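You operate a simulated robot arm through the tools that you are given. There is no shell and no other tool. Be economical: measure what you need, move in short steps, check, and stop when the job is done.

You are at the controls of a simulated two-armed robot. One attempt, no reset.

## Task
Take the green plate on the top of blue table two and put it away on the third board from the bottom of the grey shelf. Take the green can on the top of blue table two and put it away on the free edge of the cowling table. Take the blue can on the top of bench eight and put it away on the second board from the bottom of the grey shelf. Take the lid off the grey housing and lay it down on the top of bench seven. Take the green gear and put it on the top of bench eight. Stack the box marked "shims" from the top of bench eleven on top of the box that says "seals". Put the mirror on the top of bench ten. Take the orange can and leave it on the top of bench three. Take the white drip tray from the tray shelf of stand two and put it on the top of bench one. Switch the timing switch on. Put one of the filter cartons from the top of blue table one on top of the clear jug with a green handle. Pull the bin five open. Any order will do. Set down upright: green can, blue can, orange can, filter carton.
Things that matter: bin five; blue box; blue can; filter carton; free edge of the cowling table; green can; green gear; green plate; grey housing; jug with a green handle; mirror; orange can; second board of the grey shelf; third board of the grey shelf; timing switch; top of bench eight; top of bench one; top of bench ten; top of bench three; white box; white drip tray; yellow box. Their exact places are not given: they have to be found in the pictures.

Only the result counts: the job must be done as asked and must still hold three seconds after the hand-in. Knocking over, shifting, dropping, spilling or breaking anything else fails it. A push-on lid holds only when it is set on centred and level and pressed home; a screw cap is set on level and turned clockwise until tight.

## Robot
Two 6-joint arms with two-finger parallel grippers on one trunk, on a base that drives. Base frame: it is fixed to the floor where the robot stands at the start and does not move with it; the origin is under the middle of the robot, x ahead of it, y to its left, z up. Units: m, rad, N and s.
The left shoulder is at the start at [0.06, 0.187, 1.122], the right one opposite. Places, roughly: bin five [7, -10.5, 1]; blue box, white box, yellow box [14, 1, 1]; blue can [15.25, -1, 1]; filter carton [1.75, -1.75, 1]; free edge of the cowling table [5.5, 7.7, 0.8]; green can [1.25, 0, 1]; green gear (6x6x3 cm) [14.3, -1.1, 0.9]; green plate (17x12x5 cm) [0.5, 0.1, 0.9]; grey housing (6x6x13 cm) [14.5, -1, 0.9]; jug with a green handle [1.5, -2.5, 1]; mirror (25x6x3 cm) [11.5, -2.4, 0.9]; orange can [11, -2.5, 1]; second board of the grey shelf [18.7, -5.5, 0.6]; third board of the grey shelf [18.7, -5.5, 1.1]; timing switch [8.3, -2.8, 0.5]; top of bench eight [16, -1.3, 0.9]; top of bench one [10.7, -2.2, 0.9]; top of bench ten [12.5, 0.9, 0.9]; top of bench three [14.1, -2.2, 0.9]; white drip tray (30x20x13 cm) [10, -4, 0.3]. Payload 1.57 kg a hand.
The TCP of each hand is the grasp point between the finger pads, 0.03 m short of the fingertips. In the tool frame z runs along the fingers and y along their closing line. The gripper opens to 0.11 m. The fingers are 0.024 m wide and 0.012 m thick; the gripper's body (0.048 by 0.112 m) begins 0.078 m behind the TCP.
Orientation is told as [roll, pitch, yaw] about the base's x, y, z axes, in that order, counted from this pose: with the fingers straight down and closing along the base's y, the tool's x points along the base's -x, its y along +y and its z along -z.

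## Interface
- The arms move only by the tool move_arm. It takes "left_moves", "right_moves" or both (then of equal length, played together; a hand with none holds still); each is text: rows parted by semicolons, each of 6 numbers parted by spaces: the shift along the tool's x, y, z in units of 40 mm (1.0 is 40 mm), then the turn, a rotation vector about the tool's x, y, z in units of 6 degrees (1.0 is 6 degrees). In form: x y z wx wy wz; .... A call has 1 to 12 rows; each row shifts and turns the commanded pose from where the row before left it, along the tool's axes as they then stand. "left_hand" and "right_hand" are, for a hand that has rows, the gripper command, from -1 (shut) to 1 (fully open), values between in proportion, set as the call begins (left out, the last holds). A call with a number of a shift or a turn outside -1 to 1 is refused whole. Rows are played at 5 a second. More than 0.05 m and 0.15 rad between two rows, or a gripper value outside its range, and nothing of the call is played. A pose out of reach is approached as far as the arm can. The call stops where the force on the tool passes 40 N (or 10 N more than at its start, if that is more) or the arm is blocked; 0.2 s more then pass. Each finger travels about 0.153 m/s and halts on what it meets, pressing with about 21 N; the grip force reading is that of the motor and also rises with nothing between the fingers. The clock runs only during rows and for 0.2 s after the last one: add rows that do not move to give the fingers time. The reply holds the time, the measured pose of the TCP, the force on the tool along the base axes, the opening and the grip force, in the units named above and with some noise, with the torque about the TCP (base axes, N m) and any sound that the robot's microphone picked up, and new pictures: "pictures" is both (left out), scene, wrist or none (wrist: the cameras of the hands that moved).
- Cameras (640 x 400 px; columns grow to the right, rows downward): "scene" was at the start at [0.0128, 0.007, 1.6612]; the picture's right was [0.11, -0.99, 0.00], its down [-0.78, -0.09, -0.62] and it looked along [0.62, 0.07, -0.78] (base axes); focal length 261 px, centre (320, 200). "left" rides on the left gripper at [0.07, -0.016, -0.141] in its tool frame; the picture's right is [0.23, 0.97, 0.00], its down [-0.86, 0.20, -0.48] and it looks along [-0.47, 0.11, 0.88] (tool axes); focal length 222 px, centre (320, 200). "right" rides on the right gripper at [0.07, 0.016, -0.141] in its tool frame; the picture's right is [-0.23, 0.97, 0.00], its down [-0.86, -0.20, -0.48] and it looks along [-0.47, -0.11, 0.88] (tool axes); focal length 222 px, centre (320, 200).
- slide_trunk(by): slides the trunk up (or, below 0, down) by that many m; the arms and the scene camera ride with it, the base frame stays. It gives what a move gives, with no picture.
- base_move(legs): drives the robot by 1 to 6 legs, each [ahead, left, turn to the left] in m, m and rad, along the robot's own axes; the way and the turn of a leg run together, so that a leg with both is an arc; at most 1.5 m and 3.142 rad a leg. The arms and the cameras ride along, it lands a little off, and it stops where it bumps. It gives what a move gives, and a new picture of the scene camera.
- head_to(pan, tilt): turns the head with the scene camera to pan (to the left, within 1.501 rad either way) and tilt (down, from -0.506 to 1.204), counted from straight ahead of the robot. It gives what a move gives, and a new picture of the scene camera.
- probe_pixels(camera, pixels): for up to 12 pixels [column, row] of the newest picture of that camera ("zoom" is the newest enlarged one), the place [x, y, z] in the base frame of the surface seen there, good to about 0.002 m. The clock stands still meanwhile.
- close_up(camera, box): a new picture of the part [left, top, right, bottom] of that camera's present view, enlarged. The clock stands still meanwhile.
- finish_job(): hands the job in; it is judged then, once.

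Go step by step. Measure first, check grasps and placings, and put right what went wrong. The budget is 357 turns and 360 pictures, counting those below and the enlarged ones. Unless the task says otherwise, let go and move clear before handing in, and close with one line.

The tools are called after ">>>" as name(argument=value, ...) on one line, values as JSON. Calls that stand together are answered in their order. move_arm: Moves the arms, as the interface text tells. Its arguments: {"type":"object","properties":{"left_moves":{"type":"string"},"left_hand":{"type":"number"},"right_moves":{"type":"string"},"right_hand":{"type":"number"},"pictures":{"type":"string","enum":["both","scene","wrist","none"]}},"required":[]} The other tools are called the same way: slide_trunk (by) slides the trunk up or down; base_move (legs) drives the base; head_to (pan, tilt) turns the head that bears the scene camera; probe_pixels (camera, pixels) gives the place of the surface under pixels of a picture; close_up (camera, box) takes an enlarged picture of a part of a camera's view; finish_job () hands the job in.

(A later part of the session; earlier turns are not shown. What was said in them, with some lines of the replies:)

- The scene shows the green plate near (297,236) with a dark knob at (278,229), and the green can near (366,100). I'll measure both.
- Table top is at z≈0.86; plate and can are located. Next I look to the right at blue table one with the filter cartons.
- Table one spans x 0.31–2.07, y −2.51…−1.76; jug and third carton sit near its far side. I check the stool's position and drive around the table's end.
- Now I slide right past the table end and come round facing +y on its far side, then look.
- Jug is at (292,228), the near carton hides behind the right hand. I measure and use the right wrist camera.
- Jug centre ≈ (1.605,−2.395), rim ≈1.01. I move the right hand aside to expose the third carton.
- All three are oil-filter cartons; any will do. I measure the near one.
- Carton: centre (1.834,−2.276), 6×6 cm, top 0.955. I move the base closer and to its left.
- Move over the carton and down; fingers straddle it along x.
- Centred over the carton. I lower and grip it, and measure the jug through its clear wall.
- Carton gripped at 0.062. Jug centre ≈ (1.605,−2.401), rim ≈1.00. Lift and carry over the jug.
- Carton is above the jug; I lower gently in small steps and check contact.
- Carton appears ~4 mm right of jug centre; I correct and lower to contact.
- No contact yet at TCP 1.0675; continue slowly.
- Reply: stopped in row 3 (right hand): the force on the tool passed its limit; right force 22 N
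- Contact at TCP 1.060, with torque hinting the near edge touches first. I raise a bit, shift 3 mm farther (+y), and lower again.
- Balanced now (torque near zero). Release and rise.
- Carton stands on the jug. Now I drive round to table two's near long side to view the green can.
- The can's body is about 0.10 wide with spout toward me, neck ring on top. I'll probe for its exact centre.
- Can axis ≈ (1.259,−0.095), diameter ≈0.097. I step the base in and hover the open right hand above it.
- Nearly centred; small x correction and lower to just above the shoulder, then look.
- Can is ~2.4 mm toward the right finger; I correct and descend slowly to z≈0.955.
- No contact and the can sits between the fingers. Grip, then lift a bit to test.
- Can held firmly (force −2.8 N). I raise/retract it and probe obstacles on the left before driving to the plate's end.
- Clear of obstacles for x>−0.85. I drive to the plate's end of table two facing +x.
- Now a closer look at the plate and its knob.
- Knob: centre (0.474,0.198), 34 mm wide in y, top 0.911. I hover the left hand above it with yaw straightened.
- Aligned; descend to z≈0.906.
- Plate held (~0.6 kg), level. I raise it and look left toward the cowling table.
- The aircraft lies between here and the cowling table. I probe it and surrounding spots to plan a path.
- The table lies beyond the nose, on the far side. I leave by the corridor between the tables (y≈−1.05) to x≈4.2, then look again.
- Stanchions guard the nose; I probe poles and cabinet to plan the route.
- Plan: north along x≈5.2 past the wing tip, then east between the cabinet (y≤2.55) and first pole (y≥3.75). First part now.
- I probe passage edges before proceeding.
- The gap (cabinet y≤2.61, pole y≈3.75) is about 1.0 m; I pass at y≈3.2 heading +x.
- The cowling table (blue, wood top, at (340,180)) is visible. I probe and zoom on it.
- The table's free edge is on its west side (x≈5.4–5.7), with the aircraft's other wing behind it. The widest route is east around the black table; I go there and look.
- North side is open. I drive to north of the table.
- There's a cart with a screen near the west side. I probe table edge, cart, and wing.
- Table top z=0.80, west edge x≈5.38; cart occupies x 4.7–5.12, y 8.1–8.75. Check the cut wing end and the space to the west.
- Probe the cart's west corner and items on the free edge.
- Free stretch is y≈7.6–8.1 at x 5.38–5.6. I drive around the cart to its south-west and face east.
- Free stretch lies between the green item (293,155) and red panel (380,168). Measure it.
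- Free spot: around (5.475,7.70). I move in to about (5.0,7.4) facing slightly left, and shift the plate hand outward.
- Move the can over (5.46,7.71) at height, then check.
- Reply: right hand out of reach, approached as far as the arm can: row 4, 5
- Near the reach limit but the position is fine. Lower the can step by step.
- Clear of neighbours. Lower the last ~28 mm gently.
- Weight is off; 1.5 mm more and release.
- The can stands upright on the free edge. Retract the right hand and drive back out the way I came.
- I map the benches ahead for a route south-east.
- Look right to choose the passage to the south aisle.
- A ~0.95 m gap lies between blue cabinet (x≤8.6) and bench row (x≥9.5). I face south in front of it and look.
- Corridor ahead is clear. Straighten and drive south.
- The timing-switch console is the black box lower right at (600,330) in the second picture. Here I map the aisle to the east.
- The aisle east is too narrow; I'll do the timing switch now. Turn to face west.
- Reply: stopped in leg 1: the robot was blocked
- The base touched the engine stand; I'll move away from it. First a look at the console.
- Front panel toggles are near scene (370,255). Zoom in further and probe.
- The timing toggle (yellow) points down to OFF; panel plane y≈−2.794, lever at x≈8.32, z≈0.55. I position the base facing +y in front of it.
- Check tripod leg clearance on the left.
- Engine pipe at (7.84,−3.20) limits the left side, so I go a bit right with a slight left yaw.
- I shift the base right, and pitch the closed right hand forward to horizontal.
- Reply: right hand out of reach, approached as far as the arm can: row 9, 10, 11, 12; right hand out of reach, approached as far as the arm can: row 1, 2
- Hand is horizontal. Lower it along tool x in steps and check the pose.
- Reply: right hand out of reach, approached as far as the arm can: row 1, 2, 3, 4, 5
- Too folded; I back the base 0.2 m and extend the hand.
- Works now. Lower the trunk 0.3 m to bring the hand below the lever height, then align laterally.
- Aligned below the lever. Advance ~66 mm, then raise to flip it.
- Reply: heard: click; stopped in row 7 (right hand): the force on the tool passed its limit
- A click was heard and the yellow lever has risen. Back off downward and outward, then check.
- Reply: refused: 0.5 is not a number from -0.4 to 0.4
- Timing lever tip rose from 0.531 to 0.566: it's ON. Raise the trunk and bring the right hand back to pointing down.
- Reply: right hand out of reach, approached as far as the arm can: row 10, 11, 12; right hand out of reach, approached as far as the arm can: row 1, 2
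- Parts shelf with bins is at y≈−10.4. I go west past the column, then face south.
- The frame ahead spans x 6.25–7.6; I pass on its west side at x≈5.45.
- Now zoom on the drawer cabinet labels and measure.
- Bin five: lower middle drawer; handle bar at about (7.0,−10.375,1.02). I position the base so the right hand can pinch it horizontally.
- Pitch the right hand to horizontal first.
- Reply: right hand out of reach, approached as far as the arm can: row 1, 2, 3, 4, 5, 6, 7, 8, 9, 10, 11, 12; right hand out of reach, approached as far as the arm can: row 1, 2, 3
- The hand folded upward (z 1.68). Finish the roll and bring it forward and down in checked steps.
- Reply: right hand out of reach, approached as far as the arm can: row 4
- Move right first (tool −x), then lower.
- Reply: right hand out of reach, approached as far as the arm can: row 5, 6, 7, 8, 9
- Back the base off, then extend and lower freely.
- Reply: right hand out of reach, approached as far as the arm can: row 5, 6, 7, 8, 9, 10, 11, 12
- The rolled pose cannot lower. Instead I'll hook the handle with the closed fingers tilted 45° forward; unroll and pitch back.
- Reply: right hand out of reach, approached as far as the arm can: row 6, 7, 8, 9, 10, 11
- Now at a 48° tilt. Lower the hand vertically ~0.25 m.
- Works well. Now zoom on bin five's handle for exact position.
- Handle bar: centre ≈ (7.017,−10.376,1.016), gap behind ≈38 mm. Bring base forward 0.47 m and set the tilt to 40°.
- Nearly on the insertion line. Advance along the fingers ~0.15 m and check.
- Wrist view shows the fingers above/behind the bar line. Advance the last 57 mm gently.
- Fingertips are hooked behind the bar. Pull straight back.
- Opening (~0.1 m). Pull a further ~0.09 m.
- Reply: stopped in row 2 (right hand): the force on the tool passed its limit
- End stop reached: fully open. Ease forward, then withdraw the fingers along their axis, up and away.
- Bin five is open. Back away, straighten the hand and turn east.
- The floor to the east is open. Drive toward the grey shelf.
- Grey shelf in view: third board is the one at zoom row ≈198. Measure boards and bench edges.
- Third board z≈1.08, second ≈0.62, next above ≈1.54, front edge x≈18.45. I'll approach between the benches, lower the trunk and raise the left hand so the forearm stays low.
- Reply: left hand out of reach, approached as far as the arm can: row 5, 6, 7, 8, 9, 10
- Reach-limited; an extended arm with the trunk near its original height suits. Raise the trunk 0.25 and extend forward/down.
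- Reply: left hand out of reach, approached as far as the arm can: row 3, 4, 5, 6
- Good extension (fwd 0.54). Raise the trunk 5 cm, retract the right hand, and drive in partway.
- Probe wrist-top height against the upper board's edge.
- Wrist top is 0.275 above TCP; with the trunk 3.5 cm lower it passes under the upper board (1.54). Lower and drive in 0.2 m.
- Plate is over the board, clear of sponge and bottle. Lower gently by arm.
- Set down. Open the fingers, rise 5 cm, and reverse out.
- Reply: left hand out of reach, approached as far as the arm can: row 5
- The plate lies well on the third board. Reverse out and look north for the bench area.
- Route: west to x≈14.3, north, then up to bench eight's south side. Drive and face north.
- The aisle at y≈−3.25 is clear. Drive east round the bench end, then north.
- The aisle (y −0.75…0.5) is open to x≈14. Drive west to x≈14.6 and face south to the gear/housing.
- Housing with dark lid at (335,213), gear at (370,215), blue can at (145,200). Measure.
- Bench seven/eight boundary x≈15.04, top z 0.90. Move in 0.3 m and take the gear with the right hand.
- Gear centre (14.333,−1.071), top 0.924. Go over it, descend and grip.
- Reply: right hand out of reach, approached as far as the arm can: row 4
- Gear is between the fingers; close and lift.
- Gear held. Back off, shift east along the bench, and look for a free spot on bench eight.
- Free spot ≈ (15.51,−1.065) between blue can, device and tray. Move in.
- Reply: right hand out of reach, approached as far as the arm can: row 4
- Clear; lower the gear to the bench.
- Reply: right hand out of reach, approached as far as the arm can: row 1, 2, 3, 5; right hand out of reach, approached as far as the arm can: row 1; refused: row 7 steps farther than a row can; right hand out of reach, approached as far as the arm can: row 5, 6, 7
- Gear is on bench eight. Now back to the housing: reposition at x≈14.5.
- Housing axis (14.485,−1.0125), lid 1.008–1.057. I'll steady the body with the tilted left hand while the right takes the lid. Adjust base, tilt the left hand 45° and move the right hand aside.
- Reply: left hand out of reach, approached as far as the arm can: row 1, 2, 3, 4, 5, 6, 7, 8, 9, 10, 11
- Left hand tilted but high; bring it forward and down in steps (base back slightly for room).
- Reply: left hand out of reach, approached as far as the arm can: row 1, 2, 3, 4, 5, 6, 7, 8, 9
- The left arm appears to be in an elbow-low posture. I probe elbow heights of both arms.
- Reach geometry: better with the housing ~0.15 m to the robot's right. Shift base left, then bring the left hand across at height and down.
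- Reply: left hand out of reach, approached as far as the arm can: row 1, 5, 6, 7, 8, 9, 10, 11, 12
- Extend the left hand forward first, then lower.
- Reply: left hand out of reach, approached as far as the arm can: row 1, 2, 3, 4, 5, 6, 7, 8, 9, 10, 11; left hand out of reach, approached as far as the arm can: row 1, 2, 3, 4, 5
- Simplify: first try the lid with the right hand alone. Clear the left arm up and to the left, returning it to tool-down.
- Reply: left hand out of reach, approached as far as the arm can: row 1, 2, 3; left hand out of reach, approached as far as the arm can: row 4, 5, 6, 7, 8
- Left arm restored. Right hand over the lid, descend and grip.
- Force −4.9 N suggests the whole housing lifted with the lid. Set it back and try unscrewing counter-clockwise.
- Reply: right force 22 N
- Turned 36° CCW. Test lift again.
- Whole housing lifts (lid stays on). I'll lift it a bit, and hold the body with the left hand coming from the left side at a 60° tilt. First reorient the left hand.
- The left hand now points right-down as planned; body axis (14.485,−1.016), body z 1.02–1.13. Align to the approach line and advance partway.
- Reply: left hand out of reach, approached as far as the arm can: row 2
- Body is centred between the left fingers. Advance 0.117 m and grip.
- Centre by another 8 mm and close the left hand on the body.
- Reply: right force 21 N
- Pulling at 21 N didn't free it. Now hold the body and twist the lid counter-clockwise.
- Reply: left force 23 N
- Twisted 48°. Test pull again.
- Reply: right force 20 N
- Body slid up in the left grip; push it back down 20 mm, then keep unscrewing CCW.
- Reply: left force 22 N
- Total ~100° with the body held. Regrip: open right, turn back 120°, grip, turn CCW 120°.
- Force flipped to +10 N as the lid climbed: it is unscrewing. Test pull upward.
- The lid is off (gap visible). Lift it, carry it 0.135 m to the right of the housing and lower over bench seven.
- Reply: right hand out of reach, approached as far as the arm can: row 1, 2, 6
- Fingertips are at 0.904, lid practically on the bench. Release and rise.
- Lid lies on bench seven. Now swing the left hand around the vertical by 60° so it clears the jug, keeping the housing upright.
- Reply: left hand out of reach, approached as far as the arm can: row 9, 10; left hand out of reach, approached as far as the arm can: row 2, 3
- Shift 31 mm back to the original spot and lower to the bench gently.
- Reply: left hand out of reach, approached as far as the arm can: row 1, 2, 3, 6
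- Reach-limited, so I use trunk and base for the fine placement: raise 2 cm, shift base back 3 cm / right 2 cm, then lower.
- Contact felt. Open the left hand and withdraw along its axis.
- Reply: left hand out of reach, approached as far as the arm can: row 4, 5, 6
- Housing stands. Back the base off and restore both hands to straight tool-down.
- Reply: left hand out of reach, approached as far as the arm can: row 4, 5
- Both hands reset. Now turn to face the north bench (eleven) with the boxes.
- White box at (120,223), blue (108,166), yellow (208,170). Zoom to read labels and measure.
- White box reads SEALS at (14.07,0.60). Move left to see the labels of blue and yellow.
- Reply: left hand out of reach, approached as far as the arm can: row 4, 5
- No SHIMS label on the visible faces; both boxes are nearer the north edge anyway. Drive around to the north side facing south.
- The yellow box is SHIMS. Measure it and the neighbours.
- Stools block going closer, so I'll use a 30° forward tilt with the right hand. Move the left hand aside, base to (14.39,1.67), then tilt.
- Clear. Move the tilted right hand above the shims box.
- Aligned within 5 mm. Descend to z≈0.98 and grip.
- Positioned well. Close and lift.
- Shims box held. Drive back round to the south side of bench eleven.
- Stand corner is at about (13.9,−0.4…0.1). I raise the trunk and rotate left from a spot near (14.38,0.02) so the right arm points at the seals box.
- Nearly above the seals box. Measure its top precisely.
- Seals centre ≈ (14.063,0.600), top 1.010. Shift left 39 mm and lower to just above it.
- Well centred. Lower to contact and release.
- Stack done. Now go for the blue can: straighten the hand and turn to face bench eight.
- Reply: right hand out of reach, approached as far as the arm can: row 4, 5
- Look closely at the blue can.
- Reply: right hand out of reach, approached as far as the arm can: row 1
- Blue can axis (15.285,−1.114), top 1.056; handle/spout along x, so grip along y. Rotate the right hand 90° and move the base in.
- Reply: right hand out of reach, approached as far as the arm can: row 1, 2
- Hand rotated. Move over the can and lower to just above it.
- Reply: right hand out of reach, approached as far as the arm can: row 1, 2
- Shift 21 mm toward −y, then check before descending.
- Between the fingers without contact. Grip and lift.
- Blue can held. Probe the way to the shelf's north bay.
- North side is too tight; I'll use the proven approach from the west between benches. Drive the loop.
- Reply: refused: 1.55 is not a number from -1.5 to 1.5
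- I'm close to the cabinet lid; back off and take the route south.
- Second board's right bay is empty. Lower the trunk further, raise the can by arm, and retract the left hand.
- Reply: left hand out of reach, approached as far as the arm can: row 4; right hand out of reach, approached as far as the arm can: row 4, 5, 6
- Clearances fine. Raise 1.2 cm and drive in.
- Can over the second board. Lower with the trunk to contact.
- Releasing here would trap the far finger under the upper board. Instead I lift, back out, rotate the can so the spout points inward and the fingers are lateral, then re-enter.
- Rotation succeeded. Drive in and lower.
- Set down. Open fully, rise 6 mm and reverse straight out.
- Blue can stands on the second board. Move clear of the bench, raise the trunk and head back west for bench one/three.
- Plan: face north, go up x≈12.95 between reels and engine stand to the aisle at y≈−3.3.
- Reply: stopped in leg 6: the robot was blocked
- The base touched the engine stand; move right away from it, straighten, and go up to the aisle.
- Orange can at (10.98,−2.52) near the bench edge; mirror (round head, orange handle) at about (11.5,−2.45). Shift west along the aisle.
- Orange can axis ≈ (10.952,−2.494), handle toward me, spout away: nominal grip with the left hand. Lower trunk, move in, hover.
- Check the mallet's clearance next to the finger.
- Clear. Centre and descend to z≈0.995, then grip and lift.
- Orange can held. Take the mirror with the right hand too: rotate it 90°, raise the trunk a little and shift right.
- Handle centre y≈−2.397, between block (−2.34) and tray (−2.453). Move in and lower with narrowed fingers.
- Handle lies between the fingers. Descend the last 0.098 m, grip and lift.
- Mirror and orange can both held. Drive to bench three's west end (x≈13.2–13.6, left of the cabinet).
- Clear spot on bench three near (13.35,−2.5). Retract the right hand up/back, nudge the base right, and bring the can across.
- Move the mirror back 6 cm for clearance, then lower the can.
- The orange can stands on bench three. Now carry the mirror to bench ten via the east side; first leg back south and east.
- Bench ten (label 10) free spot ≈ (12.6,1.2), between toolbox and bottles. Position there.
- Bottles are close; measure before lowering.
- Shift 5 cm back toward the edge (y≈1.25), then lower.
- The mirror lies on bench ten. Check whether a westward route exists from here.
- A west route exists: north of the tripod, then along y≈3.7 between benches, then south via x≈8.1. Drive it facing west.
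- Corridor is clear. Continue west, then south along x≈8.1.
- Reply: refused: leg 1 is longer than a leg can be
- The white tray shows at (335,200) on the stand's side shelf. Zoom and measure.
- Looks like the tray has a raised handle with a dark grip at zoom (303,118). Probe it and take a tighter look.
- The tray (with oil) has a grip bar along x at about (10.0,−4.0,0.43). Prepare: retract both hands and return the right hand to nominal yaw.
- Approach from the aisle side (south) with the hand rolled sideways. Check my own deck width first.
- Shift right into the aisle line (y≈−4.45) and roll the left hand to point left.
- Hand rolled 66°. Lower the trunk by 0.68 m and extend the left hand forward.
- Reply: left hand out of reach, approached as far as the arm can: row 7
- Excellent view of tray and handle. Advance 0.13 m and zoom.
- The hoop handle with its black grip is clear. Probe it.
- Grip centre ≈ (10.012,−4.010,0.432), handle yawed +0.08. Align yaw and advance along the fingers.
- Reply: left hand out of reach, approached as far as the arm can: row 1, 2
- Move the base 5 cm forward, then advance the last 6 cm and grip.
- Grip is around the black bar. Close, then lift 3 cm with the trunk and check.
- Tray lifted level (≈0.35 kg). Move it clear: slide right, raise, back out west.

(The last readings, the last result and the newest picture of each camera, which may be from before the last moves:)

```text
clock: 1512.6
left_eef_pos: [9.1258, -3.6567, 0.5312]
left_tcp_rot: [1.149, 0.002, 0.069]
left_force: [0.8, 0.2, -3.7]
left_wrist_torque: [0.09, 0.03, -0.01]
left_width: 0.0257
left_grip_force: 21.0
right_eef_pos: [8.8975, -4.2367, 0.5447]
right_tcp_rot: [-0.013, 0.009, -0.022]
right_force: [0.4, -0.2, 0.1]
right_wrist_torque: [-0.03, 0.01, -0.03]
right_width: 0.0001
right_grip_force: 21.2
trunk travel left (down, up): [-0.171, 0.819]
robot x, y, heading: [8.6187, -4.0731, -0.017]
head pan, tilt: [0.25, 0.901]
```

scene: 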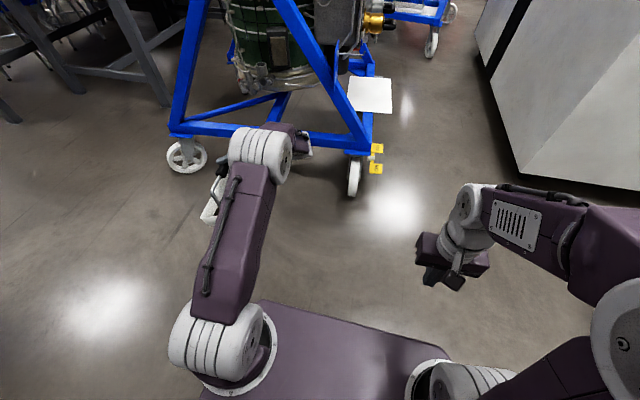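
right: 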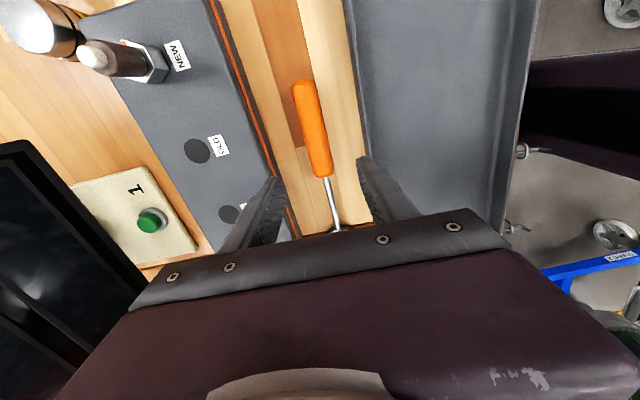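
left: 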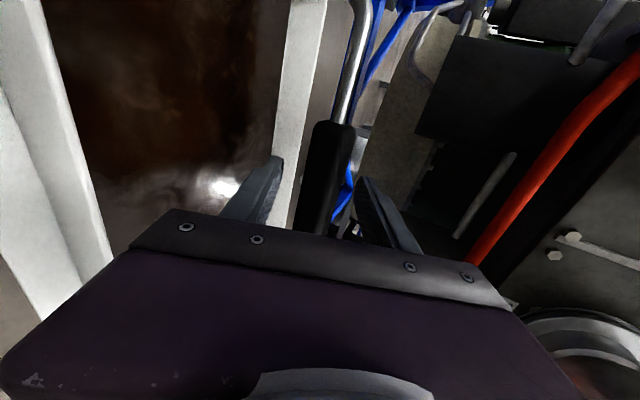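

Grip width changed (0.033→0.026); check that the tray is level.

>>> close_up(camera="left", box=[0, 0, 640, 400])

>>> close_up(camera="scene", box=[140, 110, 340, 260])

>>> probe_pixels(camera="left", pixels=[[200, 50], [250, 100], [100, 100], [150, 150], [50, 50], [300, 30], [20, 150], [200, 150]])

```text
1.00 times, centred on (320, 200) of left
```

zoom: 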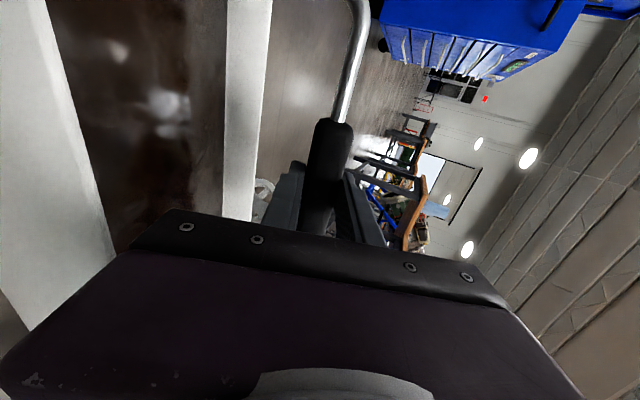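

```text
2.67 times, centred on (240, 185) of scene
```

zoom: 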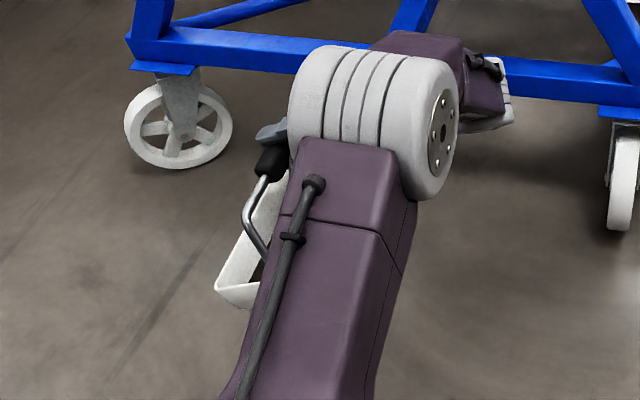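

```text
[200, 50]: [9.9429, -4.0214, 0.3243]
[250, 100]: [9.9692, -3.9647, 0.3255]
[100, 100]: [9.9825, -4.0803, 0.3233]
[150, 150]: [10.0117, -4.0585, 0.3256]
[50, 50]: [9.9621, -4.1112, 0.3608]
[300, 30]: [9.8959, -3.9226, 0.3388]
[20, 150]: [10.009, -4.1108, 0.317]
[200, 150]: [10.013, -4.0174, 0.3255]
```

>>> probe_pixels(camera="zoom", pixels=[[222, 285], [245, 245], [265, 205], [245, 298], [255, 275], [268, 165], [255, 225], [280, 190]])

>>> close_up(camera="left", box=[0, 0, 320, 200])

>>> probe_pixels(camera="zoom", pixels=[[480, 50], [490, 300], [300, 100], [300, 300], [100, 100], [160, 350], [520, 100], [20, 200], [440, 250], [200, 30]])

```text
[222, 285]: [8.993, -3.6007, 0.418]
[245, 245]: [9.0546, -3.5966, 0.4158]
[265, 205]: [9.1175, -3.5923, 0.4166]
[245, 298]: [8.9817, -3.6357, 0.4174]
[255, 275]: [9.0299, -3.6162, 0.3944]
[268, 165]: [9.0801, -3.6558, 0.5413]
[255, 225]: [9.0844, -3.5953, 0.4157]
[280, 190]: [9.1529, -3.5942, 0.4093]
```

```text
2.00 times, centred on (160, 100) of left
```

zoom: 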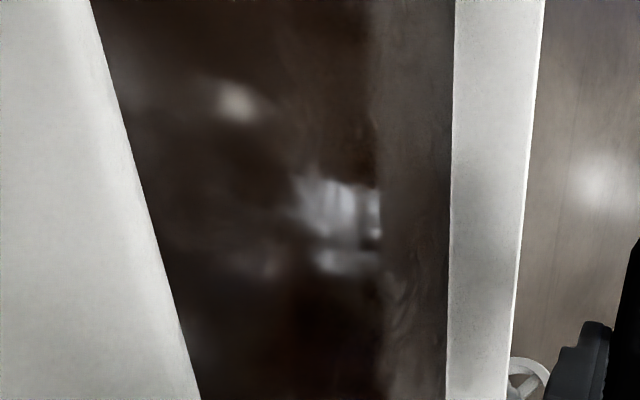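

```text
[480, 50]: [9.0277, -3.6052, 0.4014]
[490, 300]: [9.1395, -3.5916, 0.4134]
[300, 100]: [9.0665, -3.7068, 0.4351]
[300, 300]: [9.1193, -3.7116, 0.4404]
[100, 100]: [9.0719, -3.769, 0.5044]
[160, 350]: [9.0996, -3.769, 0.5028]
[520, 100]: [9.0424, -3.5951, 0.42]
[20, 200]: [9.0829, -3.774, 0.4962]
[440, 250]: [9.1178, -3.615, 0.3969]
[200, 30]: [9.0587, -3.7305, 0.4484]
```

The bar is flat-sided and aligned itself to the fingers, tilting the tray ~25°. Rotating the hand 24° to horizontal will level it.

>>> move_arm(left_moves="0 0 0 -0.5 0 0;0 0 0 -0.5 0 0;0 0 0 -0.5 0 0;0 0 0 -0.5 0 0;0 0 0 -0.5 0 0;0 0 0 -0.5 0 0;0 0 0 -0.5 0 0;0 0 0 -0.5 0 0;0 0 0 0 0 0", left_hand=-1, pictures="none")

>>> close_up(camera="left", box=[0, 0, 320, 200])

>>> probe_pixels(camera="zoom", pixels=[[480, 50], [490, 300], [300, 100], [300, 300], [100, 100], [160, 350], [520, 100], [20, 200], [400, 250], [200, 30]])

```text
clock: 1514.6
left_eef_pos: [9.1271, -3.6571, 0.5322]
left_tcp_rot: [1.568, 0.002, 0.068]
left_force: [0.5, -0.6, -3.1]
left_wrist_torque: [-0.07, 0.02, 0.0]
left_width: 0.0259
left_grip_force: 21.1
right_eef_pos: [8.8974, -4.2371, 0.5447]
right_tcp_rot: [-0.012, 0.01, -0.022]
right_force: [0.3, 0.9, 0.2]
right_wrist_torque: [0.02, 0.01, 0.05]
right_width: 0.0
right_grip_force: 21.0
trunk travel left (down, up): [-0.171, 0.819]
robot x, y, heading: [8.6199, -4.0728, -0.016]
head pan, tilt: [0.25, 0.901]
```

```text
2.00 times, centred on (160, 100) of left
```

zoom: 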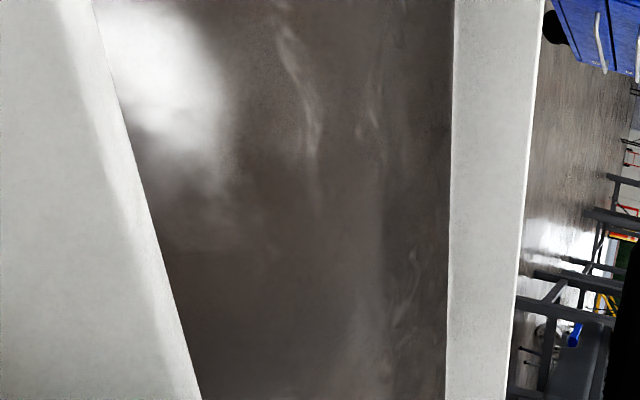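

```text
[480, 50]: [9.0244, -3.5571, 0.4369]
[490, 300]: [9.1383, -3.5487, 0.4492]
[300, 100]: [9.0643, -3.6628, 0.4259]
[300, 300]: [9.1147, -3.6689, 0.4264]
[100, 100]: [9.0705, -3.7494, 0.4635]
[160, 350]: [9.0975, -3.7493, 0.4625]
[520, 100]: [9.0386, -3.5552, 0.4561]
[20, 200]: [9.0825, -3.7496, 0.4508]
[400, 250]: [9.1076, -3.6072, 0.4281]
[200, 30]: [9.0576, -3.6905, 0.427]
```

Level again (oil surface flat at 0.427). Raise, retract the tray a little, and turn to face south.

>>> slide_trunk(by=0.4)

>>> slide_trunk(by=0.17)

>>> move_arm(left_moves="0 0 -0.5 0 0 0;0 0 -0.5 0 0 0;0 0 -0.5 0 0 0;0 0 -0.5 0 0 0;0 0 -0.5 0 0 0;0 0 0 0 0 0", left_hand=-1, pictures="none")

>>> base_move(legs=[[0, 0, -0.8], [0, 0, -0.755], [0, 0.36, 0]])

```text
clock: 1518.4
left_eef_pos: [9.1265, -3.6573, 0.9317]
left_tcp_rot: [1.569, 0.0, 0.069]
left_force: [0.6, 0.8, -4.2]
left_wrist_torque: [-0.04, 0.05, -0.01]
left_width: 0.0258
left_grip_force: 20.9
right_eef_pos: [8.8972, -4.2367, 0.9451]
right_tcp_rot: [-0.012, 0.009, -0.023]
right_force: [1.0, -0.4, 0.2]
right_wrist_torque: [-0.06, 0.0, -0.02]
right_width: 0.0
right_grip_force: 21.3
trunk travel left (down, up): [-0.571, 0.419]
robot x, y, heading: [8.6194, -4.0736, -0.02]
head pan, tilt: [0.25, 0.901]
```

```text
clock: 1520.3
left_eef_pos: [9.1261, -3.6574, 1.1023]
left_tcp_rot: [1.567, 0.004, 0.068]
left_force: [-0.1, 1.0, -4.1]
left_wrist_torque: [-0.04, 0.04, -0.01]
left_width: 0.026
left_grip_force: 20.8
right_eef_pos: [8.8982, -4.2358, 1.1152]
right_tcp_rot: [-0.012, 0.01, -0.023]
right_force: [-0.3, 0.5, 0.2]
right_wrist_torque: [-0.03, -0.02, 0.01]
right_width: 0.0002
right_grip_force: 20.8
trunk travel left (down, up): [-0.741, 0.249]
robot x, y, heading: [8.6171, -4.0741, -0.018]
head pan, tilt: [0.25, 0.901]
```

```text
clock: 1521.7
left_eef_pos: [9.1335, -3.7555, 1.102]
left_tcp_rot: [1.568, 0.002, 0.069]
left_force: [-0.2, 0.3, -5.1]
left_wrist_torque: [-0.03, 0.07, 0.0]
left_width: 0.0257
left_grip_force: 20.7
right_eef_pos: [8.8968, -4.2359, 1.1161]
right_tcp_rot: [-0.012, 0.009, -0.022]
right_force: [-0.8, -0.1, -0.1]
right_wrist_torque: [0.01, 0.02, -0.02]
right_width: 0.0002
right_grip_force: 21.4
trunk travel left (down, up): [-0.741, 0.249]
robot x, y, heading: [8.6184, -4.0768, -0.017]
head pan, tilt: [0.25, 0.901]
```

```text
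clock: 1528.2
left_eef_pos: [9.3045, -4.5921, 1.1035]
left_tcp_rot: [1.565, 0.002, -1.499]
left_force: [-0.7, -0.3, -3.0]
left_wrist_torque: [0.06, 0.04, 0.03]
left_width: 0.0256
left_grip_force: 21.5
right_eef_pos: [8.821, -4.358, 1.1141]
right_tcp_rot: [-0.013, 0.009, -1.587]
right_force: [0.5, 0.5, -0.8]
right_wrist_torque: [-0.02, -0.05, -0.01]
right_width: 0.0
right_grip_force: 21.2
trunk travel left (down, up): [-0.741, 0.249]
robot x, y, heading: [8.9822, -4.079, -1.581]
head pan, tilt: [0.25, 0.901]
```

scene: 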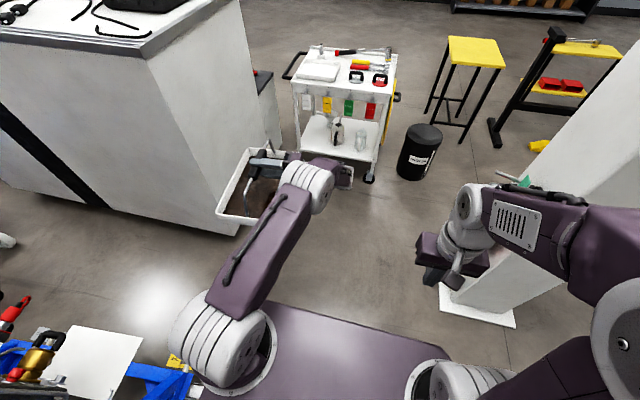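

Now reverse north through the corridor to y≈−1.78, alongside bench one's west end.

>>> base_move(legs=[[-1.2, 0.03, 0.01], [-1.1, 0, 0]])

>>> head_to(pan=0.8, tilt=0.7)

>>> probe_pixels(camera="scene", pixels=[[320, 200], [250, 200], [400, 200], [320, 250], [250, 250], [200, 250], [200, 200], [150, 200], [350, 300], [300, 300], [150, 250], [420, 250]])

```text
clock: 1539.4
left_eef_pos: [9.3682, -2.3251, 1.1024]
left_tcp_rot: [1.568, 0.001, -1.512]
left_force: [-0.3, 0.4, -4.6]
left_wrist_torque: [0.04, 0.05, 0.02]
left_width: 0.0259
left_grip_force: 21.2
right_eef_pos: [8.8886, -2.0855, 1.1147]
right_tcp_rot: [-0.011, 0.01, -1.603]
right_force: [0.0, -0.5, -0.4]
right_wrist_torque: [0.0, -0.01, 0.02]
right_width: 0.0002
right_grip_force: 21.1
trunk travel left (down, up): [-0.741, 0.249]
robot x, y, heading: [9.0561, -1.8082, -1.596]
head pan, tilt: [0.25, 0.901]
```

scene: 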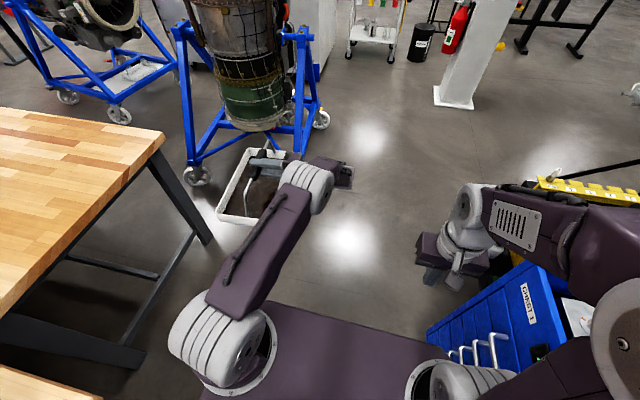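

```text
clock: 1540.3
left_eef_pos: [9.369, -2.3246, 1.1018]
left_tcp_rot: [1.567, 0.002, -1.512]
left_force: [0.4, 0.0, -4.4]
left_wrist_torque: [0.07, 0.05, -0.01]
left_width: 0.0258
left_grip_force: 21.1
right_eef_pos: [8.8891, -2.0844, 1.1155]
right_tcp_rot: [-0.012, 0.009, -1.601]
right_force: [0.2, 0.1, 0.2]
right_wrist_torque: [0.01, -0.01, 0.0]
right_width: 0.0
right_grip_force: 20.5
trunk travel left (down, up): [-0.741, 0.249]
robot x, y, heading: [9.0536, -1.8073, -1.597]
head pan, tilt: [0.799, 0.7]
```

scene: 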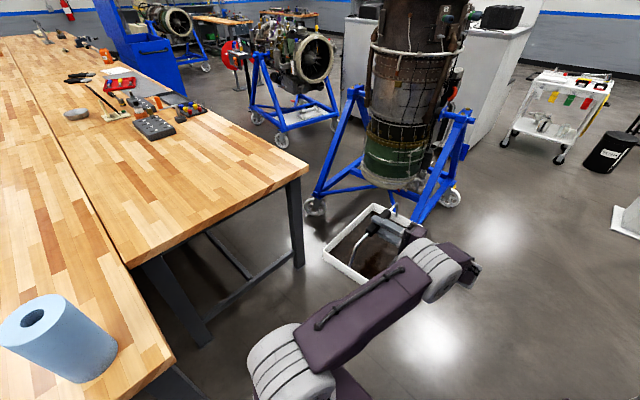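

```text
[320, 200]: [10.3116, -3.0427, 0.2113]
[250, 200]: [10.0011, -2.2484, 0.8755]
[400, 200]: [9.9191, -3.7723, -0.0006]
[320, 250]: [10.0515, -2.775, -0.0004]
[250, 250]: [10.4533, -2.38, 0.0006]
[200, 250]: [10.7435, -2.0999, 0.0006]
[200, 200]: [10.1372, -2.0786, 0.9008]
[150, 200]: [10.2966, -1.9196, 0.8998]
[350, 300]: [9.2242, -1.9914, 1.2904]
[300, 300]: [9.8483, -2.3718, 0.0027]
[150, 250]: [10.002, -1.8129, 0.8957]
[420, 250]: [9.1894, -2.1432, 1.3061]
```

Bench one's west edge is at x≈10.0 (bench five starts at 9.55 farther north). Move the base closer into the corner.

>>> base_move(legs=[[0.21, 0, 0.025], [0, 0.41, 0]])

>>> move_arm(left_moves="0 0 0.8 0 0 0;0 0 0.8 0 0 0;0 0 0.8 0 0 0;0 0 0.8 0 0 0;0.4 0 0.8 0 0 0;0.6 0 0.7 0 0 0;0.6 0 0.7 0 0 0;0.6 0 0.7 0 0 0;0.6 0 0.7 0 0 0;0.6 0 0.7 0 0 0;0 0 0 0 0 0", left_hand=-1, pictures="scene")

```text
clock: 1544.0
left_eef_pos: [9.7749, -2.5247, 1.1019]
left_tcp_rot: [1.569, 0.001, -1.488]
left_force: [-0.6, -0.3, -3.9]
left_wrist_torque: [0.03, 0.06, -0.01]
left_width: 0.0257
left_grip_force: 20.9
right_eef_pos: [9.2901, -2.2962, 1.1141]
right_tcp_rot: [-0.012, 0.007, -1.576]
right_force: [0.5, 0.3, 0.2]
right_wrist_torque: [0.07, -0.05, 0.01]
right_width: 0.0
right_grip_force: 21.0
trunk travel left (down, up): [-0.741, 0.249]
robot x, y, heading: [9.4464, -2.0129, -1.576]
head pan, tilt: [0.799, 0.7]
```

scene: 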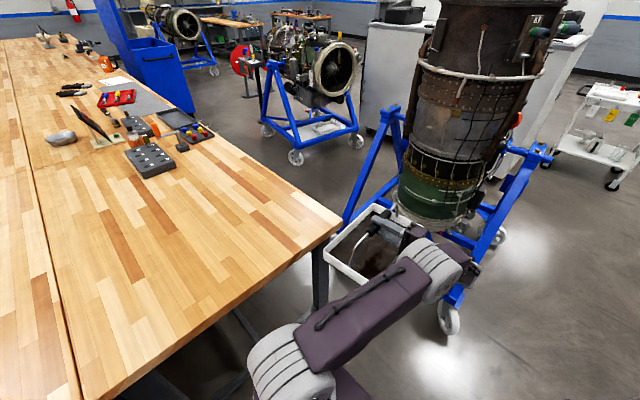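

```text
clock: 1546.4
left_eef_pos: [10.0634, -2.3642, 1.1024]
left_tcp_rot: [1.567, 0.001, -1.487]
left_force: [0.1, -0.8, -3.6]
left_wrist_torque: [0.03, 0.03, 0.01]
left_width: 0.0258
left_grip_force: 20.5
right_eef_pos: [9.2913, -2.2967, 1.1159]
right_tcp_rot: [-0.012, 0.01, -1.576]
right_force: [0.6, -0.2, 0.0]
right_wrist_torque: [0.01, 0.0, 0.0]
right_width: 0.0
right_grip_force: 20.8
trunk travel left (down, up): [-0.741, 0.249]
robot x, y, heading: [9.4492, -2.0158, -1.575]
head pan, tilt: [0.799, 0.7]
```

scene: 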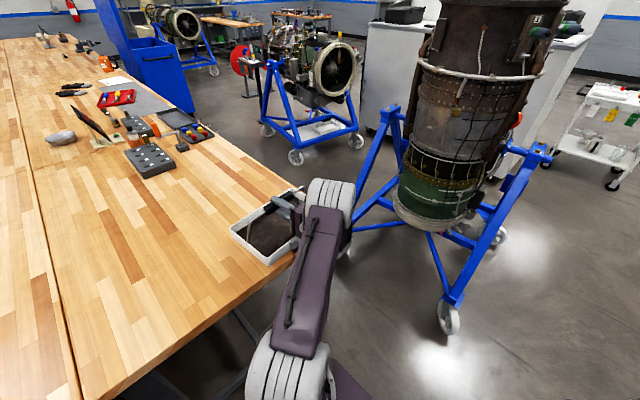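

Continue 14 cm left and 11 cm back over the bench.

>>> move_arm(left_moves="0.5 0 0.65 0 0 0;0.5 0 0.65 0 0 0;0.5 0 0.65 0 0 0;0.5 0 0.65 0 0 0;0.5 0 0.65 0 0 0;0.3 0 0.4 0 0 0;0 0 0 0 0 0", left_hand=-1, pictures="scene")

>>> probe_pixels(camera="scene", pixels=[[200, 255], [250, 290], [300, 200], [230, 215], [180, 230], [270, 290], [300, 250], [150, 340], [200, 330], [330, 220]])

```text
clock: 1548.0
left_eef_pos: [10.2008, -2.2402, 1.1016]
left_tcp_rot: [1.568, 0.001, -1.488]
left_force: [-0.2, 0.5, -4.3]
left_wrist_torque: [0.07, 0.01, -0.04]
left_width: 0.0255
left_grip_force: 20.6
right_eef_pos: [9.2906, -2.2951, 1.1159]
right_tcp_rot: [-0.013, 0.008, -1.579]
right_force: [-0.6, -0.5, 0.9]
right_wrist_torque: [-0.01, 0.03, -0.03]
right_width: 0.0001
right_grip_force: 21.4
trunk travel left (down, up): [-0.741, 0.249]
robot x, y, heading: [9.4451, -2.0164, -1.571]
head pan, tilt: [0.799, 0.7]
```

scene: 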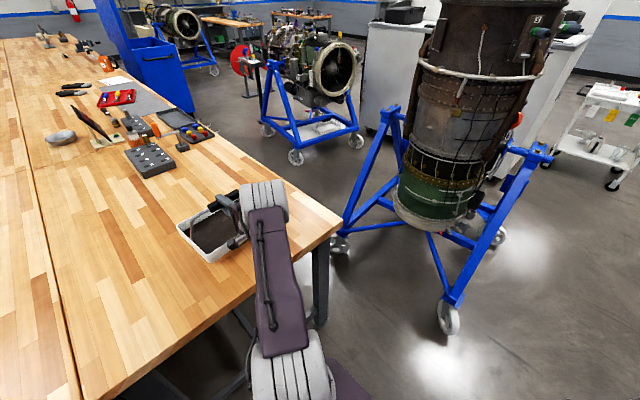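

```text
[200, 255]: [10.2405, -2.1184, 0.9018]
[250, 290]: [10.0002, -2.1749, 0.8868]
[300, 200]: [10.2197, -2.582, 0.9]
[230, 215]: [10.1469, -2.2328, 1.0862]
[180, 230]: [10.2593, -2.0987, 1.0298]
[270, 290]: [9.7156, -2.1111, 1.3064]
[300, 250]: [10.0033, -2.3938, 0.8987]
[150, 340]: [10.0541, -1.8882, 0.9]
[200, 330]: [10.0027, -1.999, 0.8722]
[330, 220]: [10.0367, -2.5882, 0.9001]
```

Tray is well over the bench. Lower with the trunk.

>>> slide_trunk(by=-0.078)

>>> slide_trunk(by=-0.005)

>>> close_up(camera="scene", box=[140, 160, 340, 300])

```text
clock: 1549.2
left_eef_pos: [10.1994, -2.2399, 1.0234]
left_tcp_rot: [1.567, 0.002, -1.488]
left_force: [0.3, 0.1, -4.8]
left_wrist_torque: [0.05, 0.06, -0.01]
left_width: 0.0258
left_grip_force: 21.0
right_eef_pos: [9.2919, -2.2954, 1.0369]
right_tcp_rot: [-0.013, 0.008, -1.579]
right_force: [-0.8, -0.5, -0.5]
right_wrist_torque: [0.02, 0.0, 0.02]
right_width: 0.0001
right_grip_force: 21.3
trunk travel left (down, up): [-0.663, 0.327]
robot x, y, heading: [9.4472, -2.0153, -1.572]
head pan, tilt: [0.799, 0.7]
```

```text
clock: 1549.7
left_eef_pos: [10.1996, -2.2389, 1.018]
left_tcp_rot: [1.568, 0.001, -1.486]
left_force: [-0.1, -0.5, -3.8]
left_wrist_torque: [0.02, 0.03, 0.03]
left_width: 0.0259
left_grip_force: 20.9
right_eef_pos: [9.2915, -2.2954, 1.0327]
right_tcp_rot: [-0.013, 0.008, -1.579]
right_force: [-0.2, 1.4, 0.0]
right_wrist_torque: [-0.01, -0.01, -0.01]
right_width: 0.0001
right_grip_force: 21.1
trunk travel left (down, up): [-0.658, 0.332]
robot x, y, heading: [9.4536, -2.0134, -1.572]
head pan, tilt: [0.799, 0.7]
```

```text
2.86 times, centred on (240, 230) of scene
```

zoom: 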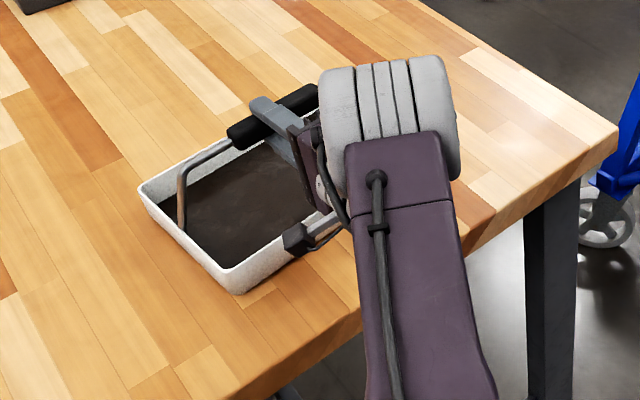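

>>> slide_trunk(by=-0.003)

>>> slide_trunk(by=-0.002)

```text
clock: 1550.2
left_eef_pos: [10.2008, -2.2393, 1.0149]
left_tcp_rot: [1.566, -0.002, -1.487]
left_force: [-0.2, -0.6, -3.0]
left_wrist_torque: [-0.12, -0.09, 0.0]
left_width: 0.0257
left_grip_force: 20.6
right_eef_pos: [9.2907, -2.2963, 1.029]
right_tcp_rot: [-0.013, 0.009, -1.578]
right_force: [-0.9, -0.5, 0.2]
right_wrist_torque: [0.0, 0.01, -0.02]
right_width: 0.0
right_grip_force: 21.1
trunk travel left (down, up): [-0.655, 0.335]
robot x, y, heading: [9.4481, -2.011, -1.57]
head pan, tilt: [0.799, 0.7]
```

```text
clock: 1550.8
left_eef_pos: [10.1999, -2.2399, 1.0147]
left_tcp_rot: [1.572, 0.0, -1.486]
left_force: [3.2, -0.7, 5.1]
left_wrist_torque: [0.09, -0.12, 0.08]
left_width: 0.0259
left_grip_force: 21.6
right_eef_pos: [9.2909, -2.2943, 1.0278]
right_tcp_rot: [-0.011, 0.007, -1.579]
right_force: [0.9, 0.4, -0.1]
right_wrist_torque: [-0.01, 0.02, 0.04]
right_width: 0.0
right_grip_force: 20.8
trunk travel left (down, up): [-0.653, 0.337]
robot x, y, heading: [9.4489, -2.0109, -1.565]
head pan, tilt: [0.799, 0.7]
```

Set down. Open slightly and withdraw straight out to the west.

>>> move_arm(left_moves="0 0 0 0 0 0;0 0 0 0 0 0;0 0 0 0 0 0;0 0 -0.7 0 0 0;0 0 -0.8 0 0 0;0 0 -0.8 0 0 0;0 0 -0.8 0 0 0;0 0 -0.8 0 0 0;0 0 -0.8 0 0 0;0 0 -0.8 0 0 0;0 0 0 0 0 0", left_hand=0.05, pictures="scene")

>>> close_up(camera="scene", box=[140, 160, 340, 300])

```text
clock: 1553.2
left_eef_pos: [9.9793, -2.2594, 1.0142]
left_tcp_rot: [1.567, -0.002, -1.488]
left_force: [0.0, 0.6, 0.4]
left_wrist_torque: [-0.02, -0.03, 0.0]
left_width: 0.058
left_grip_force: 0.0
right_eef_pos: [9.2909, -2.2952, 1.0277]
right_tcp_rot: [-0.011, 0.009, -1.577]
right_force: [-0.3, 0.0, 0.1]
right_wrist_torque: [-0.01, 0.05, -0.02]
right_width: 0.0
right_grip_force: 21.7
trunk travel left (down, up): [-0.653, 0.337]
robot x, y, heading: [9.4469, -2.0139, -1.574]
head pan, tilt: [0.799, 0.7]
```

scene: 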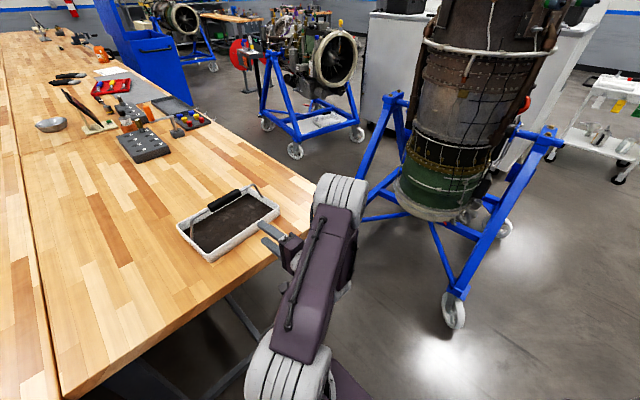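

```text
2.86 times, centred on (240, 230) of scene
```

zoom: 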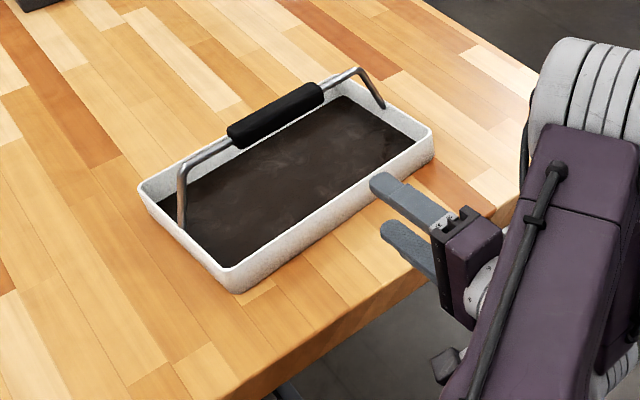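

Tray rests on bench one; all twelve jobs are done. Move clear and hand in.

>>> base_move(legs=[[0, -0.3, 0]])

>>> finish_job()

```text
clock: 1555.2
left_eef_pos: [9.6774, -2.2592, 1.0163]
left_tcp_rot: [1.568, -0.001, -1.488]
left_force: [0.0, 0.1, 0.6]
left_wrist_torque: [0.01, -0.03, 0.02]
left_width: 0.0581
left_grip_force: 0.0
right_eef_pos: [8.989, -2.2966, 1.0265]
right_tcp_rot: [-0.013, 0.01, -1.577]
right_force: [0.5, -0.4, -0.2]
right_wrist_torque: [0.0, -0.05, -0.02]
right_width: 0.0002
right_grip_force: 21.1
trunk travel left (down, up): [-0.653, 0.337]
robot x, y, heading: [9.1425, -2.0134, -1.575]
head pan, tilt: [0.799, 0.7]
```

scene: 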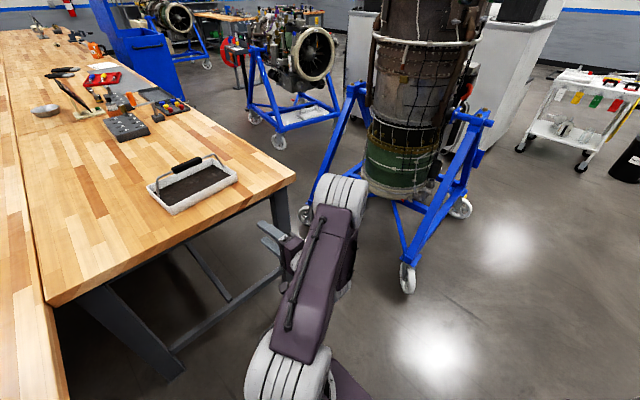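

```text
The job is handed in.
```

I carried out all twelve jobs and handed in clear of everything. Three risks remain: the oil-filled drip tray tilted about 25° for a moment before I levelled it (I saw no spill), the base bumped two engine stands, and the grey housing was lifted to unscrew its lid and set back on its spot.
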